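You operate a simulated robot arm through the tools that you are given. There is no shell and no other tool.

You are at the controls of a simulated robot arm. One attempt, no reset.

## Task
Fill the four gaps in the long gilt rail with matching bead strips.
Fine: one strip a gap, the pattern unbroken; the other three stay where they lie.

The check looks at the end state, three seconds after you hand in, the way a careful person would. Anything else that was tipped, shoved, dropped, spilled or broken makes it a failure.

## Robot
A 7-joint arm with a two-finger gripper, fixed in place. Base frame: the origin is at the foot of the arm, x ahead of it, y to its left, z up; the work surface is at about z = 900. Units: mm, rad, N and s.
With the tool pointing down near the work surface it reaches from about 340 to 760 mm from the base axis. Its first joint turns from -2.496 to 2.496 rad. Payload 2.45 kg.
The tool frame sits at the grasp point between the pads (the TCP): z along the fingers, y along the line on which they close. The tips reach 26 mm beyond it. Largest opening 96 mm; the body of the gripper starts 69 mm behind the TCP.
Orientation is that of the tool frame in the base frame, as [roll, pitch, yaw] about the fixed x, y, z axes, in that order (R = Rz(yaw) Ry(pitch) Rx(roll)). With the fingers straight down and closing along the base's y, the tool's x points along the base's -x, its y along +y and its z along -z.

## Interface
- The arm moves only by the tool send_rows. Its argument "targets" is one flat list of numbers, 7 for each row, row after row: the shift along the tool's x, y, z in units of 500 mm (1.0 is 500 mm), then the turn, a rotation vector about the tool's x, y, z in units of 45 degrees (1.0 is 45 degrees), then the gripper command, from -1 (shut) to 1 (fully open), values between in proportion. In form: [x, y, z, wx, wy, wz, grip, x, y, z, wx, wy, wz, grip, ...]. A call has 1 to 20 rows; each row is the pose to reach, as a shift and turn from the pose commanded when the call began, along the tool's axes at that moment. A call with a number of a shift or a turn outside -1 to 1 is refused whole. Each row takes 0.2 s and may step no farther than 50 mm and 0.15 rad from the row before; otherwise, or with a gripper value out of range, the whole call is refused. Where a pose cannot be reached the arm comes as near as it can. A force on the tool above 40 N (or 10 N above the force at the start of the call, whichever is more), or a blocked arm, ends the call early, and 0.2 s more pass. Each finger halts on what it meets, pressing with about 31 N; the grip force reading is that of the motor and also rises with nothing between the fingers. The clock runs only during rows and for 0.2 s after the last one: add rows that repeat a pose to give the fingers time. The reply holds the time, the measured pose of the TCP, the force on the tool along the base axes, the opening and the grip force, in the units named above and with some noise, with the torque about the TCP (base axes, N m) and any sound that the robot's microphone picked up, and new pictures: "show" is both (left out), scene, wrist or none.
- Cameras (640 x 400 px; columns grow to the right, rows downward): "scene" is fixed at [399.3, -499.7, 1471.8]; the picture's right is [0.99, 0.16, 0.00], its down [0.14, -0.90, -0.42] and it looks along [-0.07, 0.41, -0.91] (base axes); focal length 249 px, centre (320, 200). "wrist" rides on the gripper at [82, 3, -98] in the tool frame; the picture's right is [-0.04, 1.00, 0.00], its down [-0.73, -0.03, -0.68] and it looks along [-0.68, -0.03, 0.73] (tool axes); focal length 256 px, centre (320, 200). There is no depth. A picture from a camera that has moved, and an enlarged one, comes with that camera's place and axes in the base frame and with its lens.
- slide_trunk(by): slides the trunk up (or, below 0, down) by that many mm; the arm rides with it, the base frame stays. It gives what a move gives, with no picture.
- zoom(camera, box): a new picture of the part [left, top, right, bottom] of that camera's present view, enlarged. It takes no simulated time.
- job_done(): hands the job in; it is judged then, once.

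Nothing tells you positions but the pictures and the camera data. Unless the task says otherwise, let go and move clear before handing in.

The tools are called after "Request:" as a command line: name --argument value ..., lists and objects as JSON in quotes. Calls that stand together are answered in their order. send_rows: Moves the arm, as the interface text tells. Its arguments: {"type":"object","properties":{"targets":{"type":"array","items":{"type":"number"}},"show":{"type":"string","enum":["both","scene","wrist","none"]}},"required":["targets"]} The other tools are called the same way: slide_trunk (by) slides the trunk up or down; zoom (camera, box) takes an enlarged picture of a part of a camera's view; job_done () hands the job in.

At the start:

```text
time: 0.0
ee_pos: [442.8, -223.5, 1177.1]
tool_rot: [3.14, 0.002, 3.141]
ft_force: [-0.7, -0.6, 0.8]
ft_torque: [0.0, -0.03, -0.01]
grip_width: 95.9
grip_force: 0.0
trunk travel left (down, up): [-575.0, 65.0]
```

scene: 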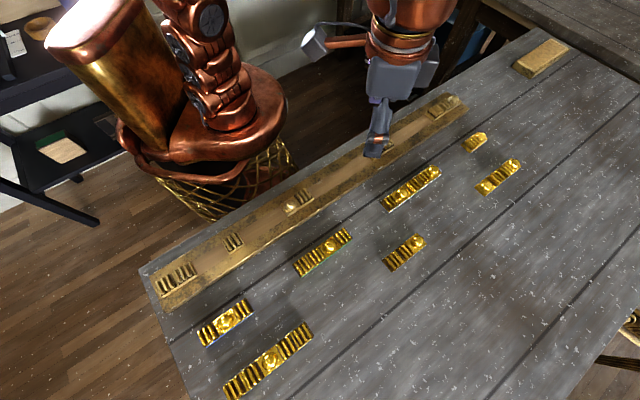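
wrist: 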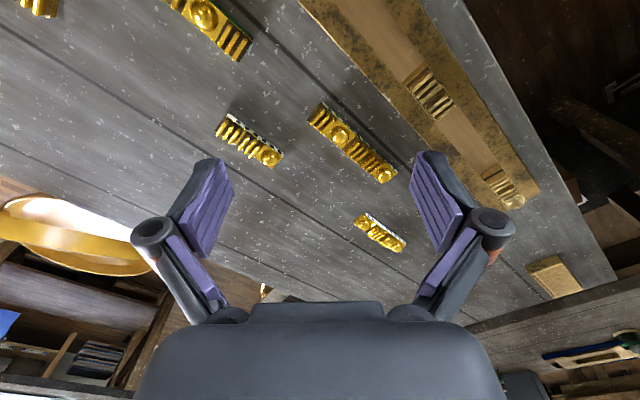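

I see a long gilt rail with several bead blocks fixed in it and gaps between, and about seven or eight loose strips lying on the table. I'll look closer before moving.

Request:
zoom --camera "scene" --box '[140, 200, 340, 325]'

Request:
zoom --camera "scene" --box '[300, 80, 500, 205]'

Request:
zoom --camera "scene" --box '[360, 120, 540, 232]'

Request:
zoom --camera "scene" --box '[180, 210, 450, 400]'

Request:
zoom --camera "wrist" --box '[200, 0, 560, 225]'

```text
3.20 times, centred on (240, 262) of scene
camera zoom: at [399.3, -499.7, 1471.8], right [0.99, 0.16, 0.0], down [0.14, -0.9, -0.42], along [-0.07, 0.41, -0.91], focal length 796 px, centre (576, 0)
```

zoom: 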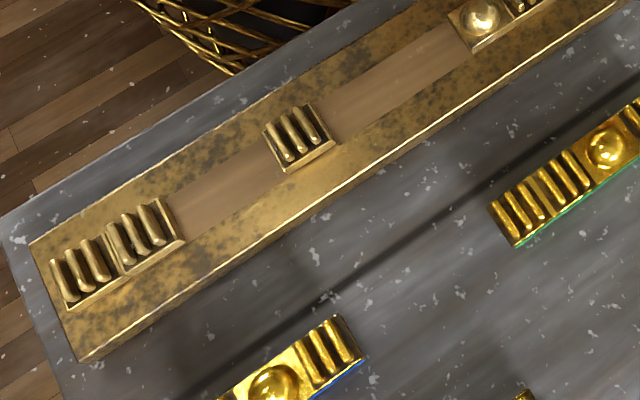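

```text
3.20 times, centred on (400, 142) of scene
camera zoom: at [399.3, -499.7, 1471.8], right [0.99, 0.16, 0.0], down [0.14, -0.9, -0.42], along [-0.07, 0.41, -0.91], focal length 796 px, centre (64, 384)
```

zoom: 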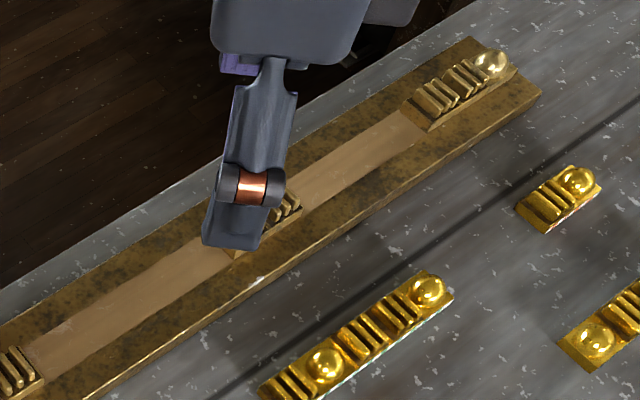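

```text
3.56 times, centred on (450, 176) of scene
camera zoom: at [399.3, -499.7, 1471.8], right [0.99, 0.16, 0.0], down [0.14, -0.9, -0.42], along [-0.07, 0.41, -0.91], focal length 884 px, centre (-142, 285)
```

zoom: 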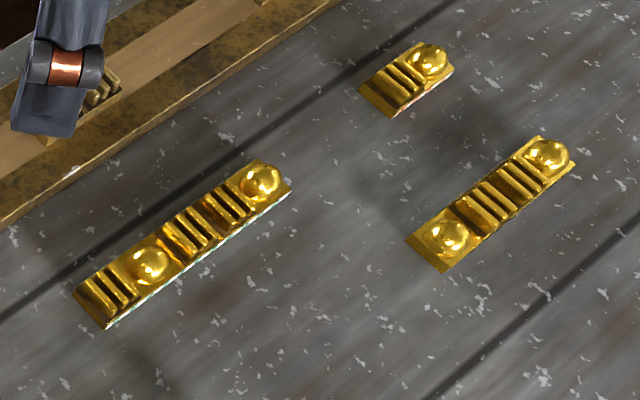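

```text
2.11 times, centred on (315, 305) of scene
camera zoom: at [399.3, -499.7, 1471.8], right [0.99, 0.16, 0.0], down [0.14, -0.9, -0.42], along [-0.07, 0.41, -0.91], focal length 524 px, centre (330, -21)
```

zoom: 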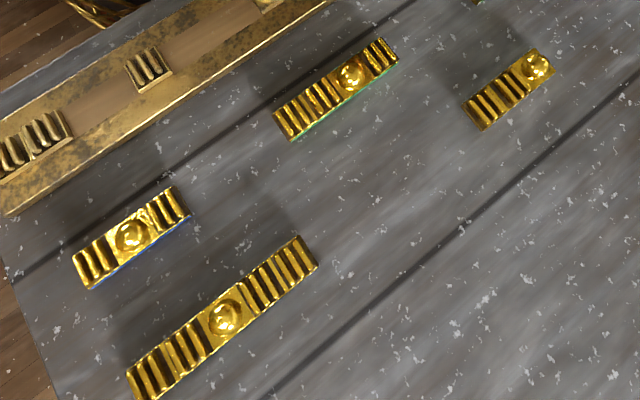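

```text
1.78 times, centred on (380, 112) of wrist
camera zoom: at [359.5, -219.4, 1277.1], right [0.04, 1.0, 0.0], down [0.73, -0.03, 0.68], along [0.68, -0.03, -0.73], focal length 455 px, centre (213, 356)
```

zoom: 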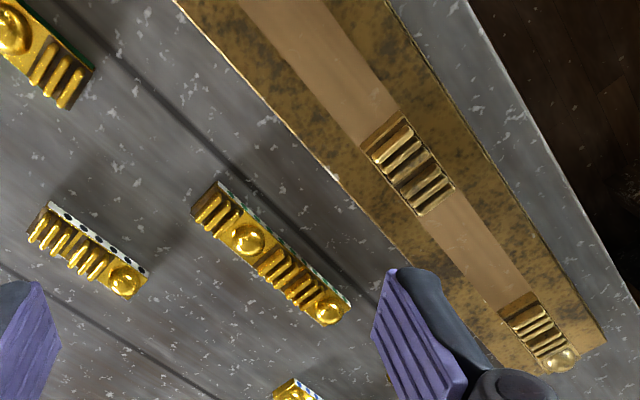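

The rail reads left to right as R R | gap(2) | R | gap(3) | B R | gap(5) | R R | gap(4) | R R B, where R is a ribbed unit and B is a bead, so the period looks like R‑R‑B. Next I turn the tool to line up with the rail (about 44° in the base frame) and look around with the wrist camera.

Request:
send_rows --targets '[0, 0, 0, 0, 0, -0.15, 1, 0, 0, 0, 0, 0, -0.3, 1, 0, 0, 0, 0, 0, -0.45, 1, 0, 0, 0, 0, 0, -0.6, 1, 0, 0, 0, 0, 0, -0.75, 1, 0, 0, 0, 0, 0, -0.9, 1, 0, 0, 0, 0, 0, -0.987, 1, 0, 0, 0, 0, 0, -0.987, 1]'

```text
time: 1.8
ee_pos: [441.6, -223.5, 1178.9]
tool_rot: [-3.141, 0.0, -2.364]
ft_force: [-0.1, 0.0, 0.4]
ft_torque: [-0.01, 0.06, -0.02]
grip_width: 95.9
grip_force: 0.1
trunk travel left (down, up): [-575.0, 65.0]
camera wrist: at [380.5, -277.1, 1277.0], right [-0.67, 0.74, 0.0], down [0.54, 0.49, 0.68], along [0.5, 0.46, -0.73], focal length 256 px, centre (320, 200)
```

scene: 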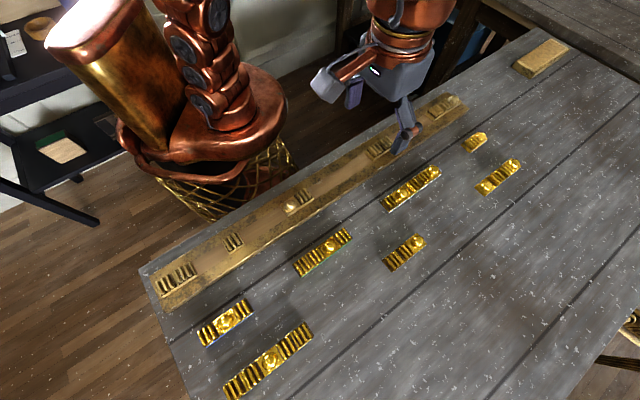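
wrist: 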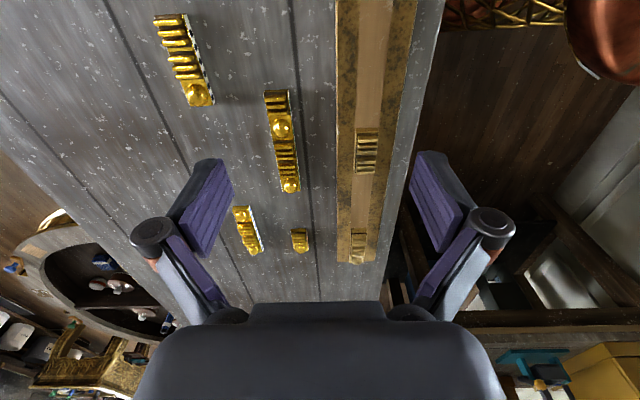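

The wrist view shows the rail nearly parallel to the image vertical, with the strips beside it. I'm zooming in to measure directions and positions.

Request:
zoom --camera "wrist" --box '[140, 0, 460, 200]'

Request:
zoom --camera "wrist" --box '[220, 120, 420, 280]'

Request:
zoom --camera "scene" --box '[340, 90, 480, 180]'

```text
2.00 times, centred on (300, 100) of wrist
camera zoom: at [380.5, -277.1, 1277.0], right [-0.67, 0.74, 0.0], down [0.54, 0.49, 0.68], along [0.5, 0.46, -0.73], focal length 512 px, centre (360, 400)
```

zoom: 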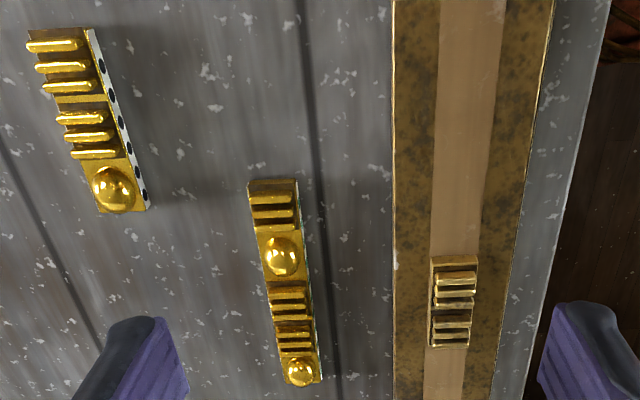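

```text
2.50 times, centred on (320, 200) of wrist
camera zoom: at [380.5, -277.1, 1277.0], right [-0.67, 0.74, 0.0], down [0.54, 0.49, 0.68], along [0.5, 0.46, -0.73], focal length 640 px, centre (320, 200)
```

zoom: 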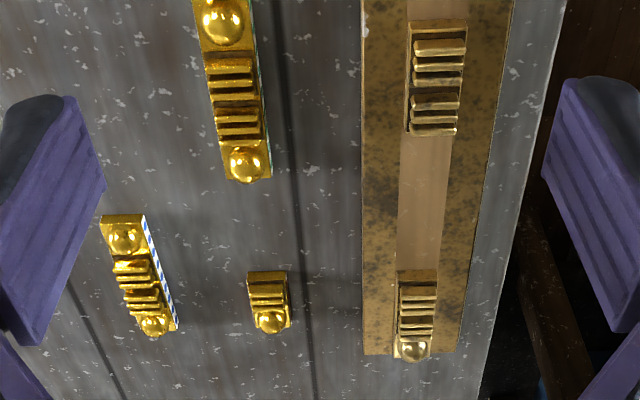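

```text
4.44 times, centred on (410, 135) of scene
camera zoom: at [399.3, -499.7, 1471.8], right [0.99, 0.16, 0.0], down [0.14, -0.9, -0.42], along [-0.07, 0.41, -0.91], focal length 1105 px, centre (-80, 489)
```

zoom: 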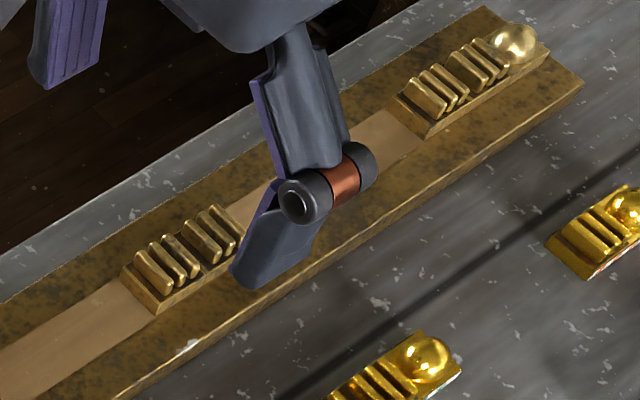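

Strips and rail all run along about 45° in the base frame. I'm lowering to look closely at the channel around gap 3 and the R R block to learn its depth and heights.

Request:
send_rows --targets '[-0.009, 0.02, 0.07, 0, 0, 0, 1, -0.018, 0.04, 0.14, 0, 0, 0, 1, -0.027, 0.06, 0.21, 0, 0, 0, 1, -0.036, 0.08, 0.28, 0, 0, 0, 1, -0.0444, 0.102, 0.358, 0, 0, 0, 1, -0.0444, 0.102, 0.358, 0, 0, 0, 1]'

```text
time: 3.2
ee_pos: [422.2, -169.2, 997.6]
tool_rot: [3.141, 0.002, -2.367]
ft_force: [0.5, -0.2, 0.4]
ft_torque: [0.02, -0.02, -0.01]
grip_width: 96.1
grip_force: 0.0
trunk travel left (down, up): [-575.0, 65.0]
camera wrist: at [361.2, -223.3, 1096.5], right [-0.67, 0.74, 0.0], down [0.54, 0.49, 0.68], along [0.5, 0.46, -0.73], focal length 256 px, centre (320, 200)
```

scene: 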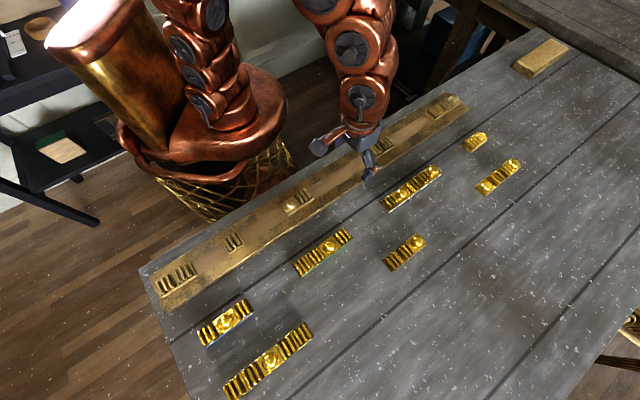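
wrist: 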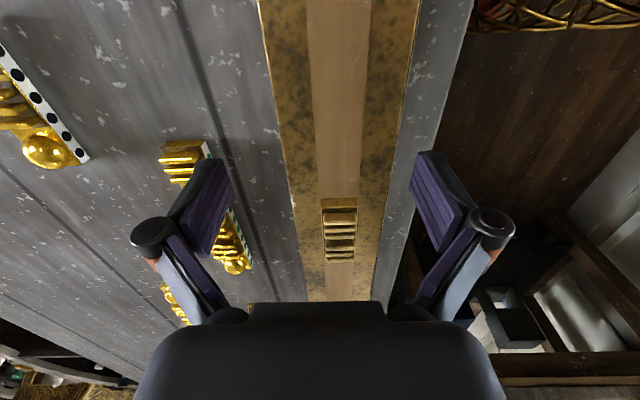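

Request:
zoom --camera "wrist" --box '[260, 150, 420, 250]'

Request:
zoom --camera "wrist" --box '[260, 170, 420, 310]'

Request:
zoom --camera "wrist" --box '[0, 50, 240, 200]'

Request:
zoom --camera "scene" --box '[270, 160, 350, 210]'

```text
4.00 times, centred on (340, 200) of wrist
camera zoom: at [361.2, -223.3, 1096.5], right [-0.67, 0.74, 0.0], down [0.54, 0.49, 0.68], along [0.5, 0.46, -0.73], focal length 1024 px, centre (240, 200)
```

zoom: 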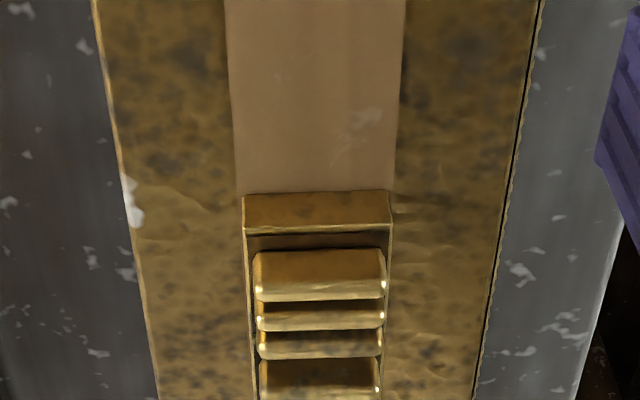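

```text
2.86 times, centred on (340, 240) of wrist
camera zoom: at [361.2, -223.3, 1096.5], right [-0.67, 0.74, 0.0], down [0.54, 0.49, 0.68], along [0.5, 0.46, -0.73], focal length 731 px, centre (263, 86)
```

zoom: 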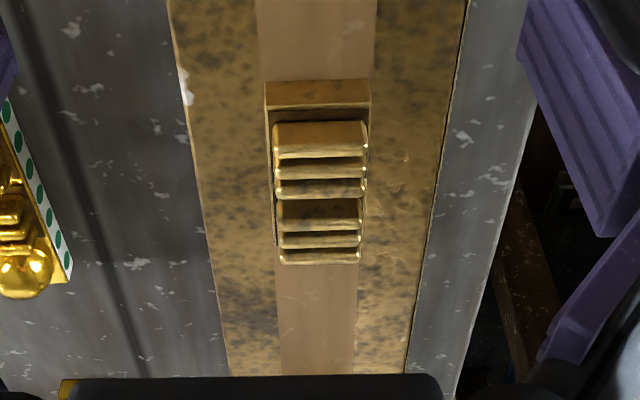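

```text
2.67 times, centred on (120, 125) of wrist
camera zoom: at [361.2, -223.3, 1096.5], right [-0.67, 0.74, 0.0], down [0.54, 0.49, 0.68], along [0.5, 0.46, -0.73], focal length 683 px, centre (853, 400)
```

zoom: 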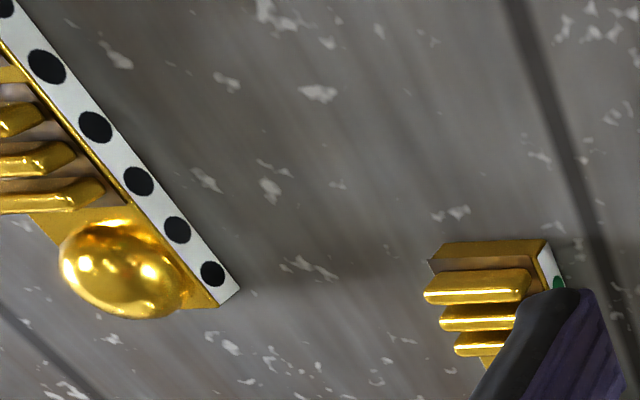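

```text
8.00 times, centred on (310, 185) of scene
camera zoom: at [399.3, -499.7, 1471.8], right [0.99, 0.16, 0.0], down [0.14, -0.9, -0.42], along [-0.07, 0.41, -0.91], focal length 1989 px, centre (400, 320)
```

zoom: 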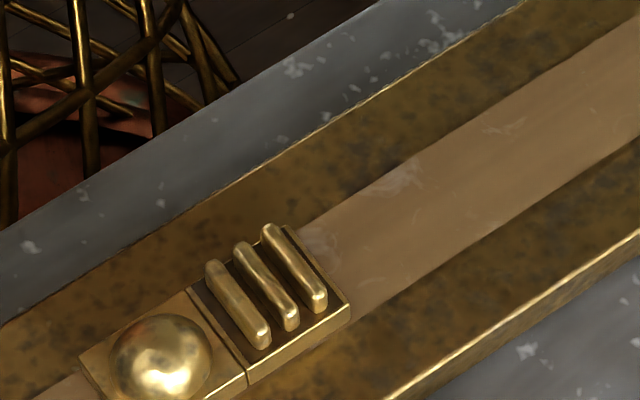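

The fixed blocks sit on an essentially flush channel, the rail is about 11 mm high, and there is a clean fit between blocks. I'm taking enlarged scene views to measure the strips and gaps more precisely.

Request:
zoom --camera "scene" --box '[150, 240, 230, 290]'

Request:
zoom --camera "scene" --box '[210, 215, 290, 265]'

Request:
zoom --camera "scene" --box '[240, 185, 320, 235]'

Request:
zoom --camera "scene" --box '[365, 228, 445, 278]'

Request:
zoom --camera "scene" --box '[450, 120, 530, 170]'

Request:
zoom --camera "scene" --box '[460, 150, 540, 200]'

Request:
zoom --camera "scene" --box '[370, 162, 450, 212]'

Request:
zoom --camera "scene" --box '[400, 85, 480, 135]'

```text
8.00 times, centred on (190, 265) of scene
camera zoom: at [399.3, -499.7, 1471.8], right [0.99, 0.16, 0.0], down [0.14, -0.9, -0.42], along [-0.07, 0.41, -0.91], focal length 1989 px, centre (1360, -320)
```

zoom: 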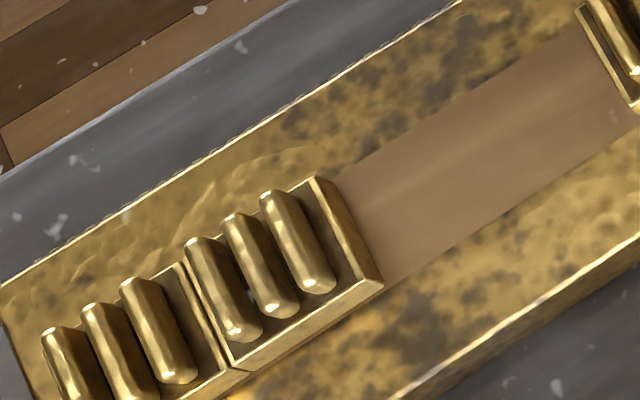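

```text
8.00 times, centred on (250, 240) of scene
camera zoom: at [399.3, -499.7, 1471.8], right [0.99, 0.16, 0.0], down [0.14, -0.9, -0.42], along [-0.07, 0.41, -0.91], focal length 1989 px, centre (880, -120)
```

zoom: 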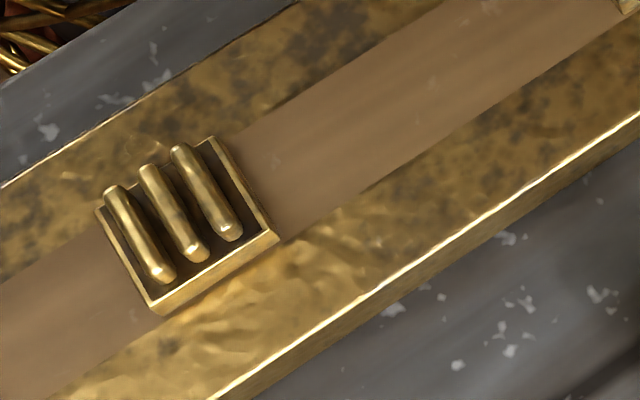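

```text
8.00 times, centred on (280, 210) of scene
camera zoom: at [399.3, -499.7, 1471.8], right [0.99, 0.16, 0.0], down [0.14, -0.9, -0.42], along [-0.07, 0.41, -0.91], focal length 1989 px, centre (640, 120)
```

zoom: 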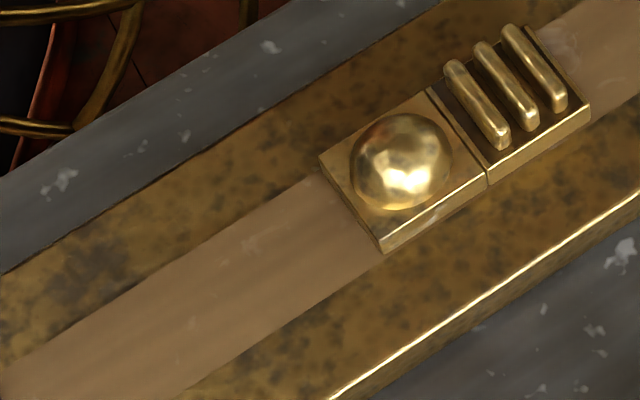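

```text
8.00 times, centred on (405, 253) of scene
camera zoom: at [399.3, -499.7, 1471.8], right [0.99, 0.16, 0.0], down [0.14, -0.9, -0.42], along [-0.07, 0.41, -0.91], focal length 1989 px, centre (-360, -224)
```

zoom: 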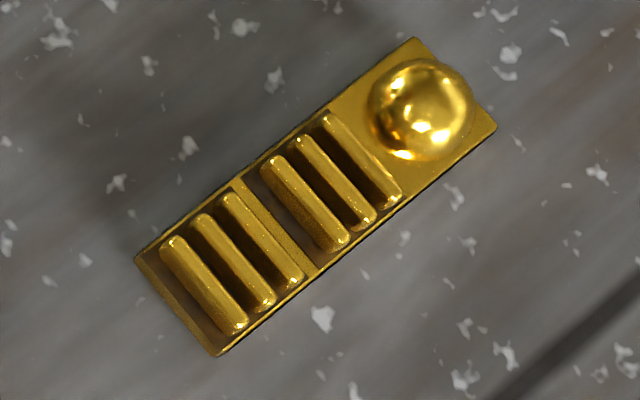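

```text
8.00 times, centred on (490, 145) of scene
camera zoom: at [399.3, -499.7, 1471.8], right [0.99, 0.16, 0.0], down [0.14, -0.9, -0.42], along [-0.07, 0.41, -0.91], focal length 1989 px, centre (-1040, 640)
```

zoom: 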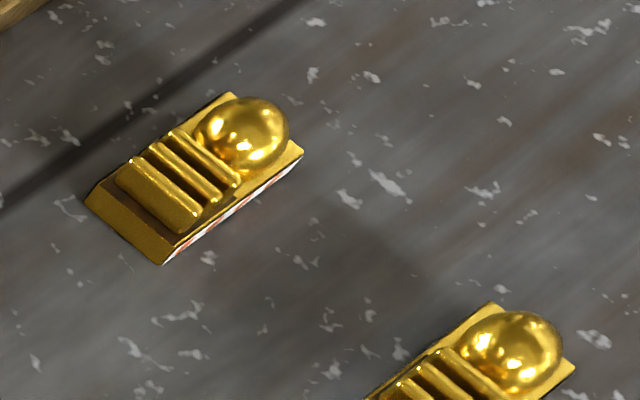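

```text
8.00 times, centred on (500, 175) of scene
camera zoom: at [399.3, -499.7, 1471.8], right [0.99, 0.16, 0.0], down [0.14, -0.9, -0.42], along [-0.07, 0.41, -0.91], focal length 1989 px, centre (-1120, 400)
```

zoom: 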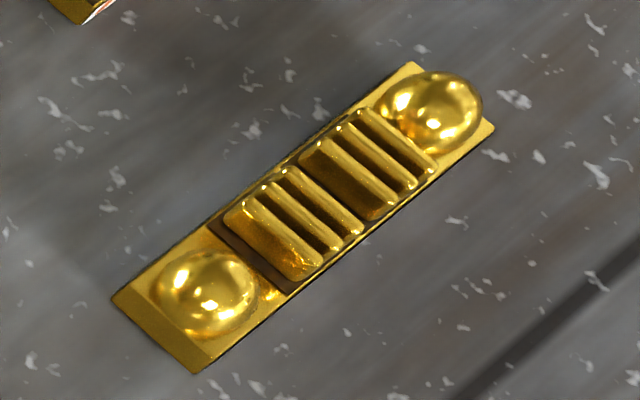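

```text
8.00 times, centred on (410, 187) of scene
camera zoom: at [399.3, -499.7, 1471.8], right [0.99, 0.16, 0.0], down [0.14, -0.9, -0.42], along [-0.07, 0.41, -0.91], focal length 1989 px, centre (-400, 304)
```

zoom: 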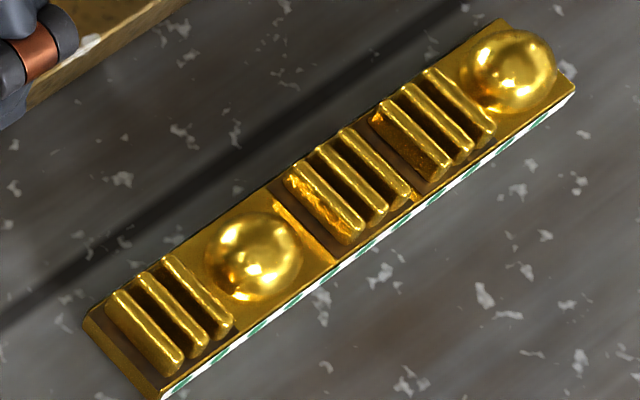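

```text
8.00 times, centred on (440, 110) of scene
camera zoom: at [399.3, -499.7, 1471.8], right [0.99, 0.16, 0.0], down [0.14, -0.9, -0.42], along [-0.07, 0.41, -0.91], focal length 1989 px, centre (-640, 920)
```

zoom: 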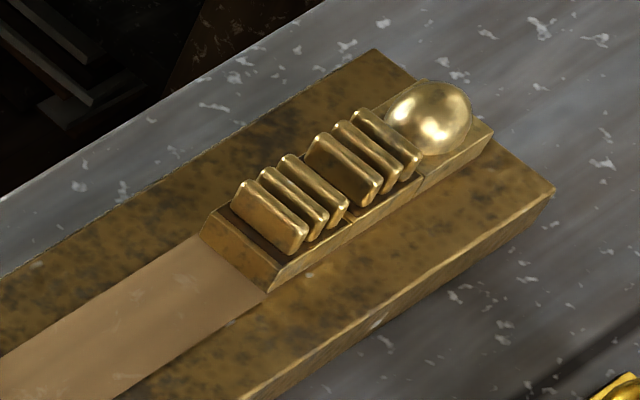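

The gaps measure about 78, 118, 196 and 155 mm, with the strips 2–6 mm shorter, and everything lies along 45°. I'll start with strip E (R B R R B), which fits gap 3 as it lies, and hover over it first.

Request:
send_rows --targets '[-0.048, -0.046, 0, 0, 0, 0, 1, -0.096, -0.092, 0, 0, 0, 0, 1, -0.144, -0.138, 0, 0, 0, 0, 1, -0.192, -0.184, 0, 0, 0, 0, 1, -0.2404, -0.2296, 0, 0, 0, -0.0133, 1, -0.2404, -0.2296, 0, 0, 0, -0.0133, 1]'

```text
time: 4.6
ee_pos: [589.5, -168.9, 997.4]
tool_rot: [3.141, -0.001, -2.357]
ft_force: [-0.2, 0.0, 0.5]
ft_torque: [0.0, -0.02, -0.02]
grip_width: 96.3
grip_force: 0.1
trunk travel left (down, up): [-575.0, 65.0]
camera wrist: at [529.2, -223.4, 1096.7], right [-0.68, 0.73, 0.0], down [0.54, 0.5, 0.68], along [0.5, 0.46, -0.73], focal length 256 px, centre (320, 200)
```

scene: 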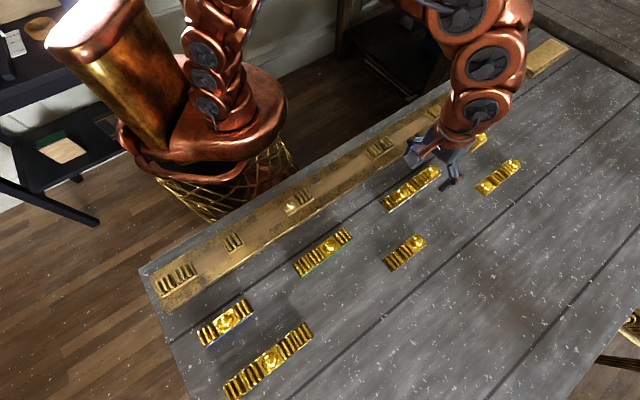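
wrist: 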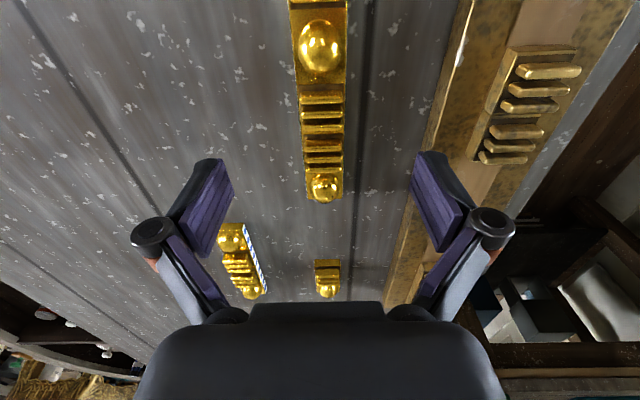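

Strip E is centred between the fingers laterally. I'm zooming to check its ends and side height before descending.

Request:
zoom --camera "wrist" --box '[272, 0, 376, 65]'

Request:
zoom --camera "wrist" --box '[280, 150, 376, 210]'

Request:
zoom --camera "scene" --box '[370, 160, 450, 210]'

Request:
zoom --camera "scene" --box '[345, 115, 425, 165]'

```text
6.15 times, centred on (324, 32) of wrist
camera zoom: at [529.2, -223.4, 1096.7], right [-0.68, 0.73, 0.0], down [0.54, 0.5, 0.68], along [0.5, 0.46, -0.73], focal length 1575 px, centre (295, 1231)
```

zoom: 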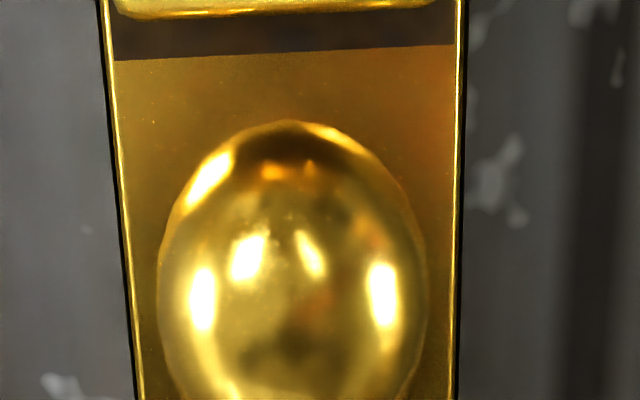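

```text
6.67 times, centred on (328, 180) of wrist
camera zoom: at [529.2, -223.4, 1096.7], right [-0.68, 0.73, 0.0], down [0.54, 0.5, 0.68], along [0.5, 0.46, -0.73], focal length 1707 px, centre (267, 333)
```

zoom: 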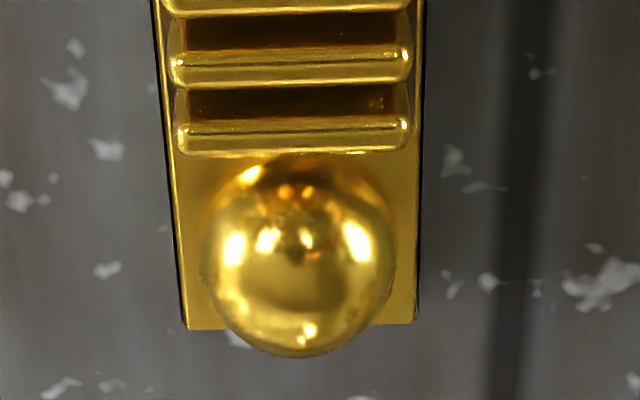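

```text
8.00 times, centred on (410, 185) of scene
camera zoom: at [399.3, -499.7, 1471.8], right [0.99, 0.16, 0.0], down [0.14, -0.9, -0.42], along [-0.07, 0.41, -0.91], focal length 1989 px, centre (-400, 320)
```

zoom: 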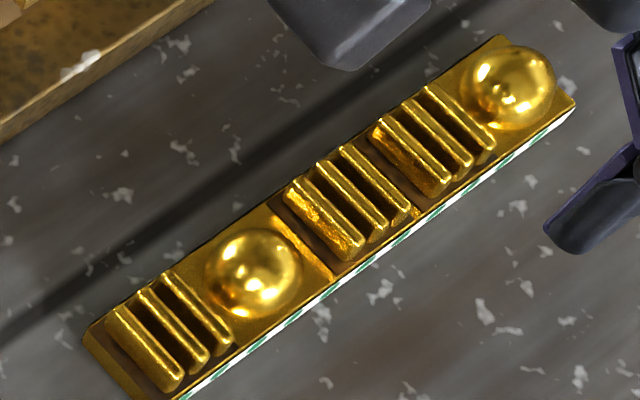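

```text
8.00 times, centred on (385, 140) of scene
camera zoom: at [399.3, -499.7, 1471.8], right [0.99, 0.16, 0.0], down [0.14, -0.9, -0.42], along [-0.07, 0.41, -0.91], focal length 1989 px, centre (-200, 680)
```

zoom: 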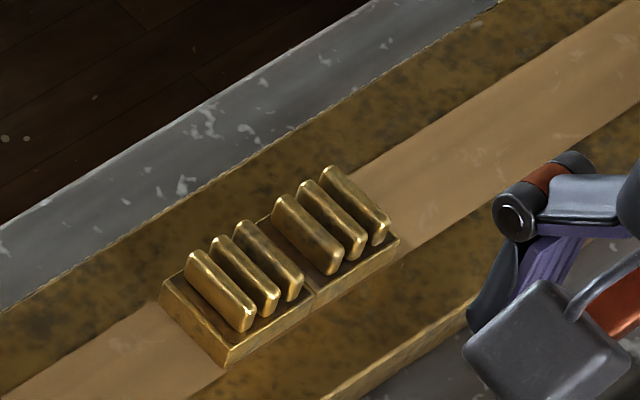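

I need the strip thickness, so I'm zooming in on its side wall and on a rail block wall.

Request:
zoom --camera "scene" --box '[385, 195, 409, 213]'

Request:
zoom --camera "scene" --box '[365, 148, 389, 166]'

Request:
zoom --camera "scene" --box '[425, 165, 449, 183]'

Request:
zoom --camera "scene" --box '[296, 192, 320, 210]'

```text
16.00 times, centred on (397, 204) of scene
camera zoom: at [399.3, -499.7, 1471.8], right [0.99, 0.16, 0.0], down [0.14, -0.9, -0.42], along [-0.07, 0.41, -0.91], focal length 3978 px, centre (-912, 136)
```

zoom: 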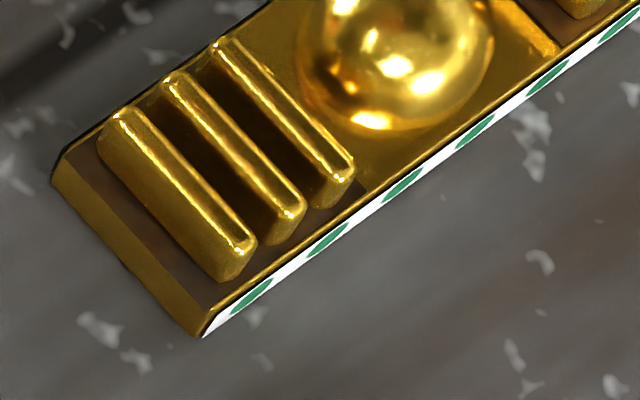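

```text
16.00 times, centred on (377, 157) of scene
camera zoom: at [399.3, -499.7, 1471.8], right [0.99, 0.16, 0.0], down [0.14, -0.9, -0.42], along [-0.07, 0.41, -0.91], focal length 3978 px, centre (-592, 888)
```

zoom: 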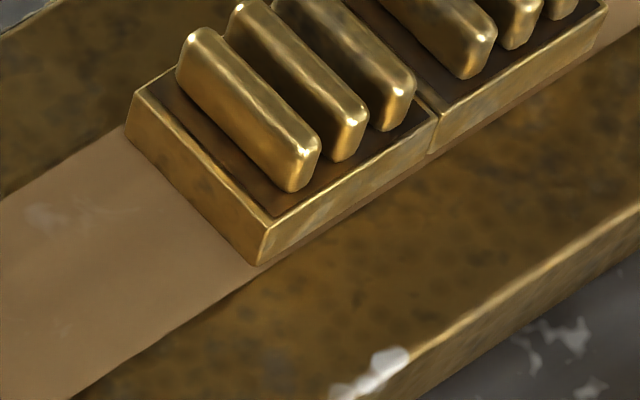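

```text
16.00 times, centred on (437, 174) of scene
camera zoom: at [399.3, -499.7, 1471.8], right [0.99, 0.16, 0.0], down [0.14, -0.9, -0.42], along [-0.07, 0.41, -0.91], focal length 3978 px, centre (-1552, 616)
```

zoom: 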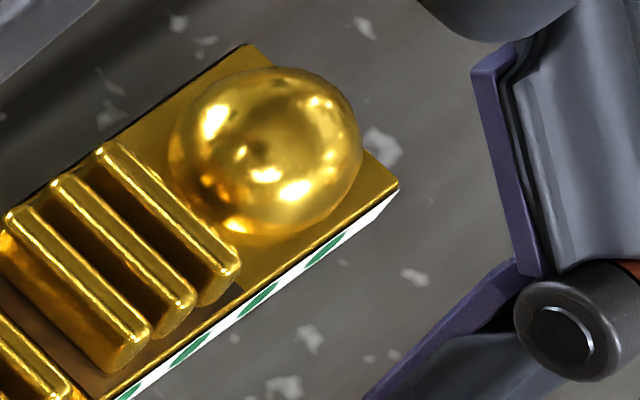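

```text
16.00 times, centred on (308, 201) of scene
camera zoom: at [399.3, -499.7, 1471.8], right [0.99, 0.16, 0.0], down [0.14, -0.9, -0.42], along [-0.07, 0.41, -0.91], focal length 3978 px, centre (512, 184)
```

zoom: 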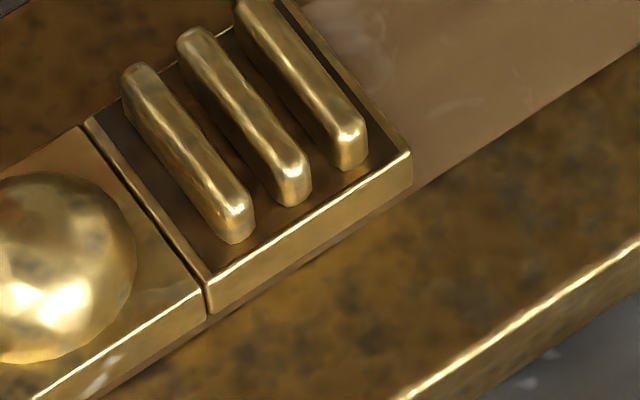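

Base thickness comes out near 12 mm. I'm taking finer views of G, F and D for their true lengths and for how the bead overhangs.

Request:
zoom --camera "scene" --box '[460, 130, 492, 154]'

Request:
zoom --camera "scene" --box '[472, 175, 504, 199]'

Request:
zoom --camera "scene" --box '[495, 155, 527, 179]'

Request:
zoom --camera "scene" --box '[380, 252, 412, 276]'

Request:
zoom --camera "scene" --box '[402, 228, 434, 252]'

```text
16.00 times, centred on (476, 142) of scene
camera zoom: at [399.3, -499.7, 1471.8], right [0.99, 0.16, 0.0], down [0.14, -0.9, -0.42], along [-0.07, 0.41, -0.91], focal length 3978 px, centre (-2176, 1128)
```

zoom: 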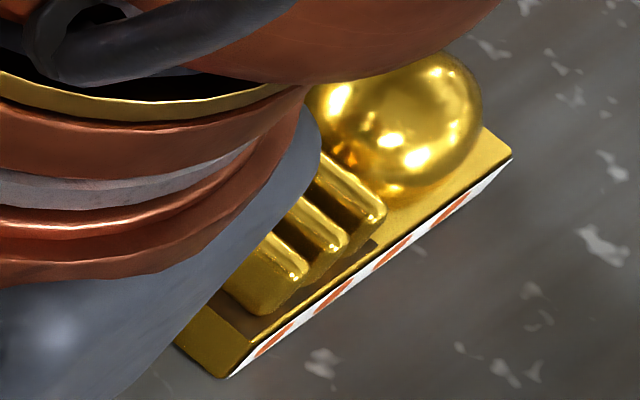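

```text
16.00 times, centred on (488, 187) of scene
camera zoom: at [399.3, -499.7, 1471.8], right [0.99, 0.16, 0.0], down [0.14, -0.9, -0.42], along [-0.07, 0.41, -0.91], focal length 3978 px, centre (-2368, 408)
```

zoom: 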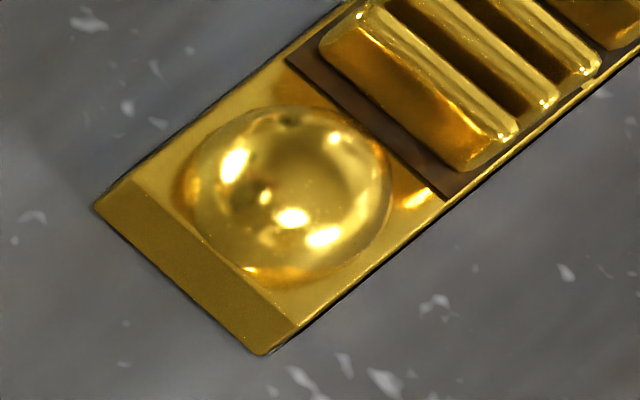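

```text
16.00 times, centred on (511, 167) of scene
camera zoom: at [399.3, -499.7, 1471.8], right [0.99, 0.16, 0.0], down [0.14, -0.9, -0.42], along [-0.07, 0.41, -0.91], focal length 3978 px, centre (-2736, 728)
```

zoom: 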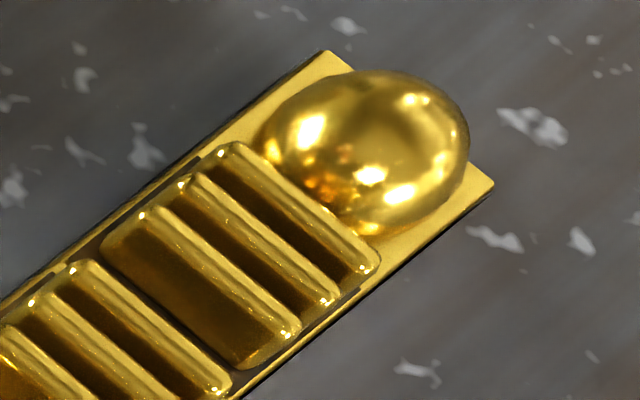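

```text
16.00 times, centred on (396, 264) of scene
camera zoom: at [399.3, -499.7, 1471.8], right [0.99, 0.16, 0.0], down [0.14, -0.9, -0.42], along [-0.07, 0.41, -0.91], focal length 3978 px, centre (-896, -824)
```

zoom: 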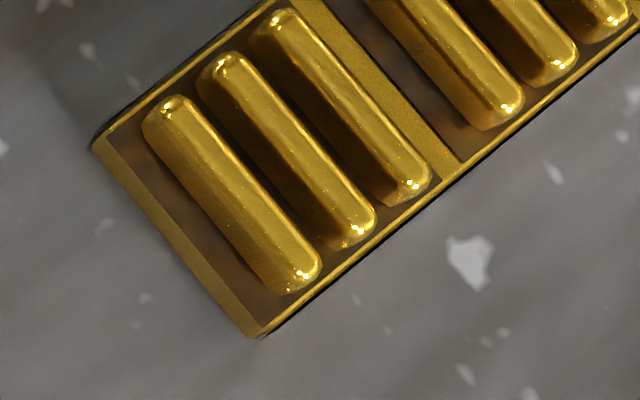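

```text
16.00 times, centred on (418, 240) of scene
camera zoom: at [399.3, -499.7, 1471.8], right [0.99, 0.16, 0.0], down [0.14, -0.9, -0.42], along [-0.07, 0.41, -0.91], focal length 3978 px, centre (-1248, -440)
```

zoom: 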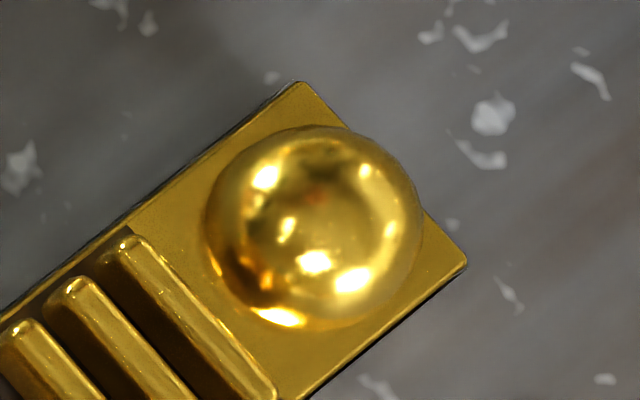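

Strips are about 33 mm wide with a base about 11 mm thick, and a little shorter than their gaps. I'll descend on E's centre and close the fingers.

Request:
send_rows --targets '[0.003, 0.0005, 0.04, 0, 0, 0, 1, 0.006, 0.001, 0.08, 0, 0, 0, 1, 0.006, 0.001, 0.11, 0, 0, 0, 1, 0.006, 0.001, 0.125, 0, 0, 0, 1, 0.006, 0.001, 0.1378, 0, 0, 0, 1, 0.006, 0.001, 0.1378, 0, 0, 0, 1]'

```text
time: 6.0
ee_pos: [585.4, -172.9, 929.8]
tool_rot: [-3.141, 0.001, -2.356]
ft_force: [0.4, 0.5, 0.0]
ft_torque: [-0.03, 0.0, 0.0]
grip_width: 95.8
grip_force: 0.0
trunk travel left (down, up): [-575.0, 65.0]
camera wrist: at [524.7, -226.2, 1029.2], right [-0.68, 0.73, 0.0], down [0.54, 0.5, 0.68], along [0.5, 0.46, -0.73], focal length 256 px, centre (320, 200)
```

scene: 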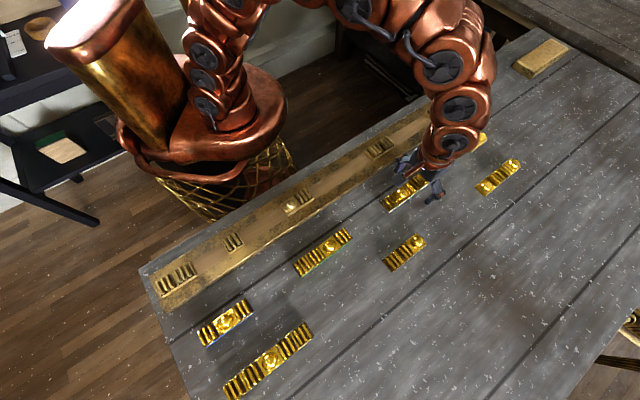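
wrist: 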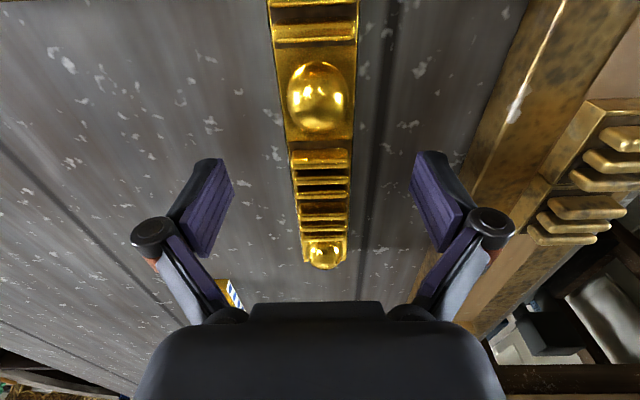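

The tips straddle E about 3 mm above the table. I'm closing the fingers now.

Request:
send_rows --targets '[0, 0, 0, 0, 0, 0, 0.3, 0, 0, 0, 0, 0, 0, -0.2, 0, 0, 0, 0, 0, 0, -0.6, 0, 0, 0, 0, 0, 0, -1, 0, 0, 0, 0, 0, 0, -1, 0, 0, 0, 0, 0, 0, -1, 0, 0, 0, 0, 0, 0, -1]' --show "wrist"

```text
time: 7.6
ee_pos: [584.5, -172.0, 931.3]
tool_rot: [3.14, 0.0, -2.357]
ft_force: [0.6, 0.6, 0.7]
ft_torque: [0.04, 0.0, 0.01]
grip_width: 33.3
grip_force: 31.1
trunk travel left (down, up): [-575.0, 65.0]
camera wrist: at [524.8, -226.2, 1029.2], right [-0.68, 0.73, 0.0], down [0.54, 0.5, 0.68], along [0.5, 0.46, -0.73], focal length 256 px, centre (320, 200)
```

wrist: 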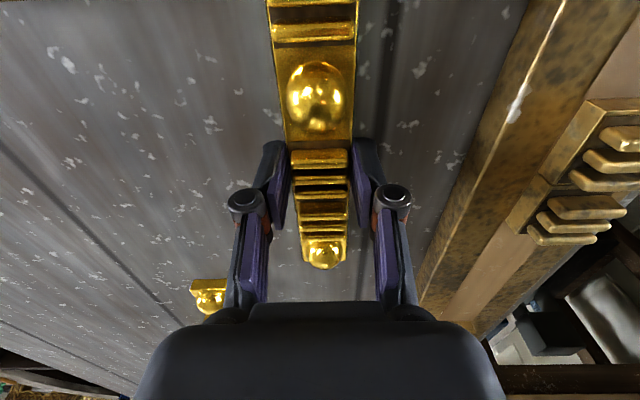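

E is gripped at its 33 mm width. I'm lifting it straight up and carrying it to above gap 3.

Request:
send_rows --targets '[0, 0, -0.02, 0, 0, 0, -1, 0, 0, -0.06, 0, 0, 0, -1, 0, 0, -0.11, 0, 0, 0, -1, 0, 0, -0.14, 0, 0, 0, -1, 0.045, 0.047, -0.14, 0, 0, 0, -1, 0.09, 0.094, -0.14, 0, 0, 0, -1, 0.135, 0.141, -0.14, 0, 0, 0, -1, 0.18, 0.188, -0.14, 0, 0, 0, -1, 0.225, 0.235, -0.14, 0, 0, 0, -1, 0.2574, 0.2684, -0.14, 0, 0, 0, -1, 0.2574, 0.2684, -0.14, 0, 0, 0, -1, 0.2574, 0.2684, -0.14, 0, 0, 0, -1]'

```text
time: 10.2
ee_pos: [400.1, -169.7, 1000.9]
tool_rot: [3.141, 0.0, -2.355]
ft_force: [-0.5, -0.1, -2.3]
ft_torque: [0.01, 0.0, 0.0]
grip_width: 33.4
grip_force: 30.9
trunk travel left (down, up): [-575.0, 65.0]
camera wrist: at [339.4, -224.0, 1100.3], right [-0.68, 0.73, 0.0], down [0.54, 0.5, 0.68], along [0.5, 0.46, -0.73], focal length 256 px, centre (320, 200)
```

scene: 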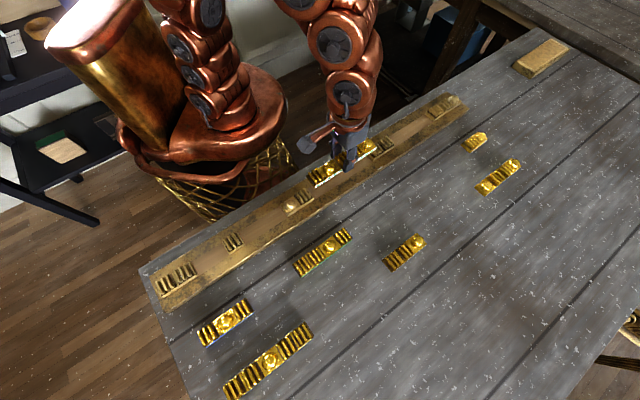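
wrist: 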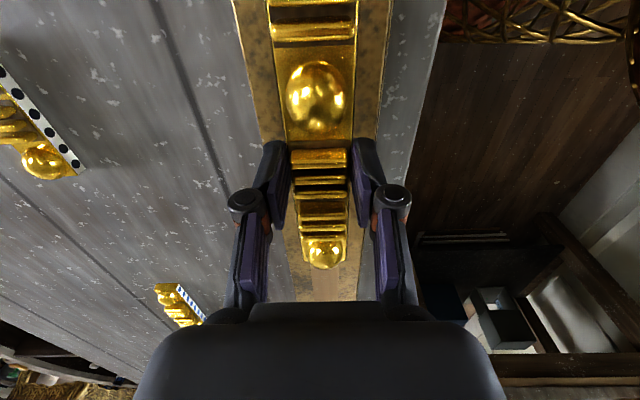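

E hangs level over gap 3. I'm lowering part-way, keeping it above the neighbouring ribs, and checking alignment at both ends.

Request:
send_rows --targets '[0, 0, 0.03, 0, 0, 0, -1, 0, 0, 0.05, 0, 0, 0, -1, 0, 0, 0.06, 0, 0, 0, -1, 0, 0, 0.06, 0, 0, 0, -1]' --show "none"

Request:
zoom --camera "scene" --box '[290, 140, 402, 210]'

Request:
zoom --camera "scene" --box '[296, 180, 336, 205]'

Request:
zoom --camera "scene" --box '[356, 140, 396, 165]'

Request:
zoom --camera "wrist" --box '[256, 200, 384, 300]'

```text
time: 11.2
ee_pos: [398.9, -169.6, 970.0]
tool_rot: [-3.141, 0.0, -2.357]
ft_force: [0.1, 0.8, -1.5]
ft_torque: [0.02, -0.01, 0.0]
grip_width: 33.4
grip_force: 31.1
trunk travel left (down, up): [-575.0, 65.0]
```

```text
5.71 times, centred on (346, 175) of scene
camera zoom: at [399.3, -499.7, 1471.8], right [0.99, 0.16, 0.0], down [0.14, -0.9, -0.42], along [-0.07, 0.41, -0.91], focal length 1421 px, centre (171, 343)
```

zoom: 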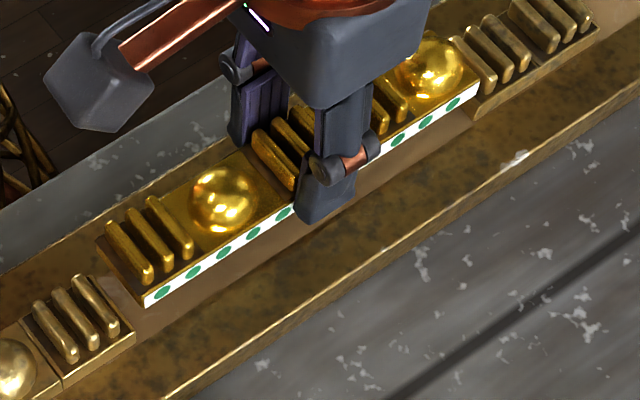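

```text
16.00 times, centred on (316, 192) of scene
camera zoom: at [399.3, -499.7, 1471.8], right [0.99, 0.16, 0.0], down [0.14, -0.9, -0.42], along [-0.07, 0.41, -0.91], focal length 3978 px, centre (384, 320)
```

zoom: 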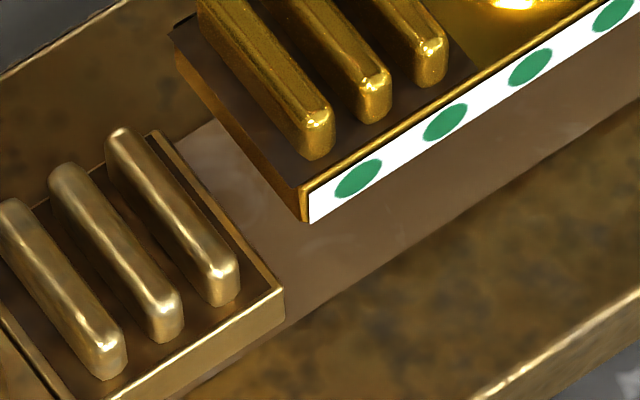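

```text
16.00 times, centred on (376, 152) of scene
camera zoom: at [399.3, -499.7, 1471.8], right [0.99, 0.16, 0.0], down [0.14, -0.9, -0.42], along [-0.07, 0.41, -0.91], focal length 3978 px, centre (-576, 960)
```

zoom: 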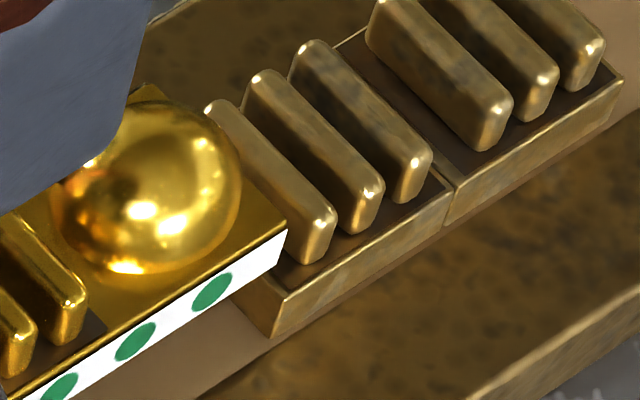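

```text
4.00 times, centred on (320, 250) of wrist
camera zoom: at [339.1, -223.1, 1069.2], right [-0.68, 0.73, 0.0], down [0.54, 0.5, 0.68], along [0.5, 0.46, -0.73], focal length 1024 px, centre (320, 0)
```

zoom: 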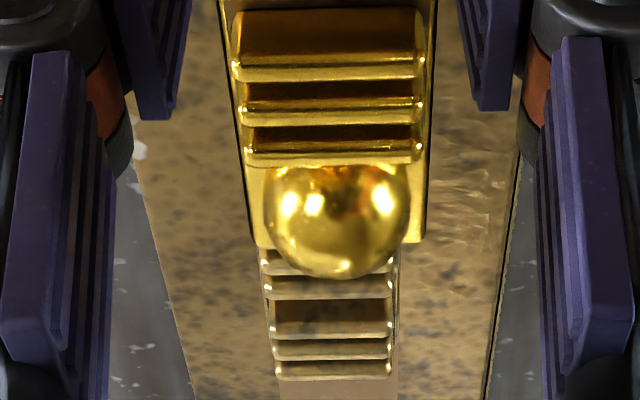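

E is nearly centred between the blocks lengthwise, but the two views disagree slightly about the rail's height. I'm checking the rail's side wall.

Request:
zoom --camera "scene" --box '[310, 190, 350, 215]'

Request:
zoom --camera "scene" --box '[145, 290, 185, 315]'

Request:
zoom --camera "wrist" --box '[240, 150, 400, 250]'

Request:
zoom --camera "wrist" --box '[220, 0, 420, 125]'

```text
16.00 times, centred on (330, 202) of scene
camera zoom: at [399.3, -499.7, 1471.8], right [0.99, 0.16, 0.0], down [0.14, -0.9, -0.42], along [-0.07, 0.41, -0.91], focal length 3978 px, centre (160, 160)
```

zoom: 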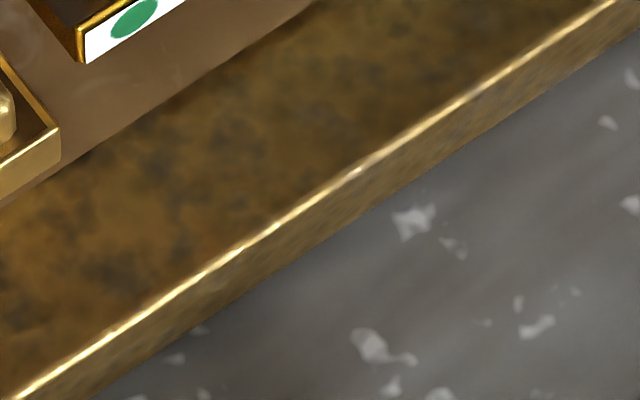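

```text
16.00 times, centred on (165, 302) of scene
camera zoom: at [399.3, -499.7, 1471.8], right [0.99, 0.16, 0.0], down [0.14, -0.9, -0.42], along [-0.07, 0.41, -0.91], focal length 3978 px, centre (2800, -1440)
```

zoom: 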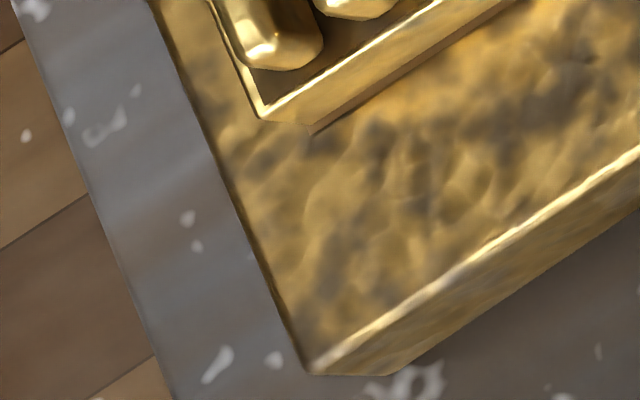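

```text
4.00 times, centred on (320, 200) of wrist
camera zoom: at [339.1, -223.1, 1069.2], right [-0.68, 0.73, 0.0], down [0.54, 0.5, 0.68], along [0.5, 0.46, -0.73], focal length 1024 px, centre (320, 200)
```

zoom: 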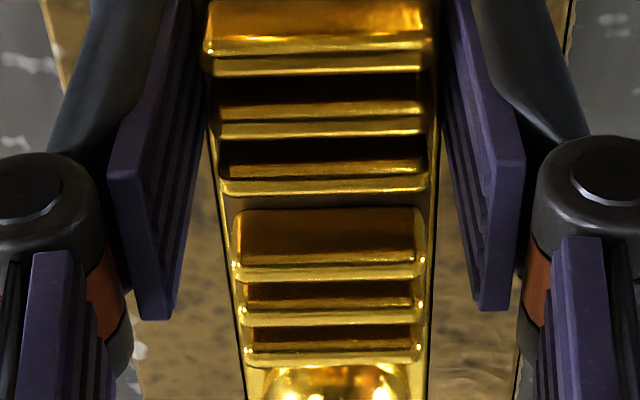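

```text
3.20 times, centred on (320, 62) of wrist
camera zoom: at [339.1, -223.1, 1069.2], right [-0.68, 0.73, 0.0], down [0.54, 0.5, 0.68], along [0.5, 0.46, -0.73], focal length 819 px, centre (320, 640)
```

zoom: 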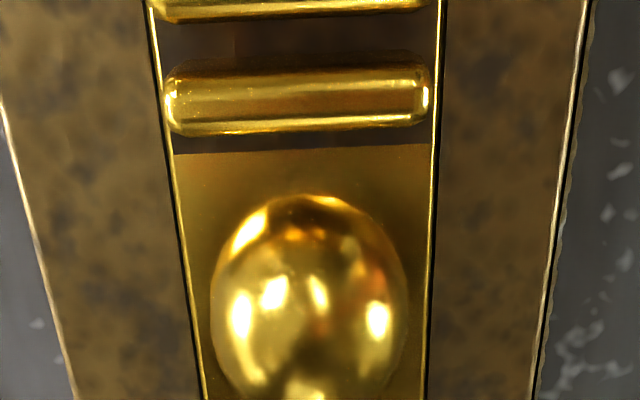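

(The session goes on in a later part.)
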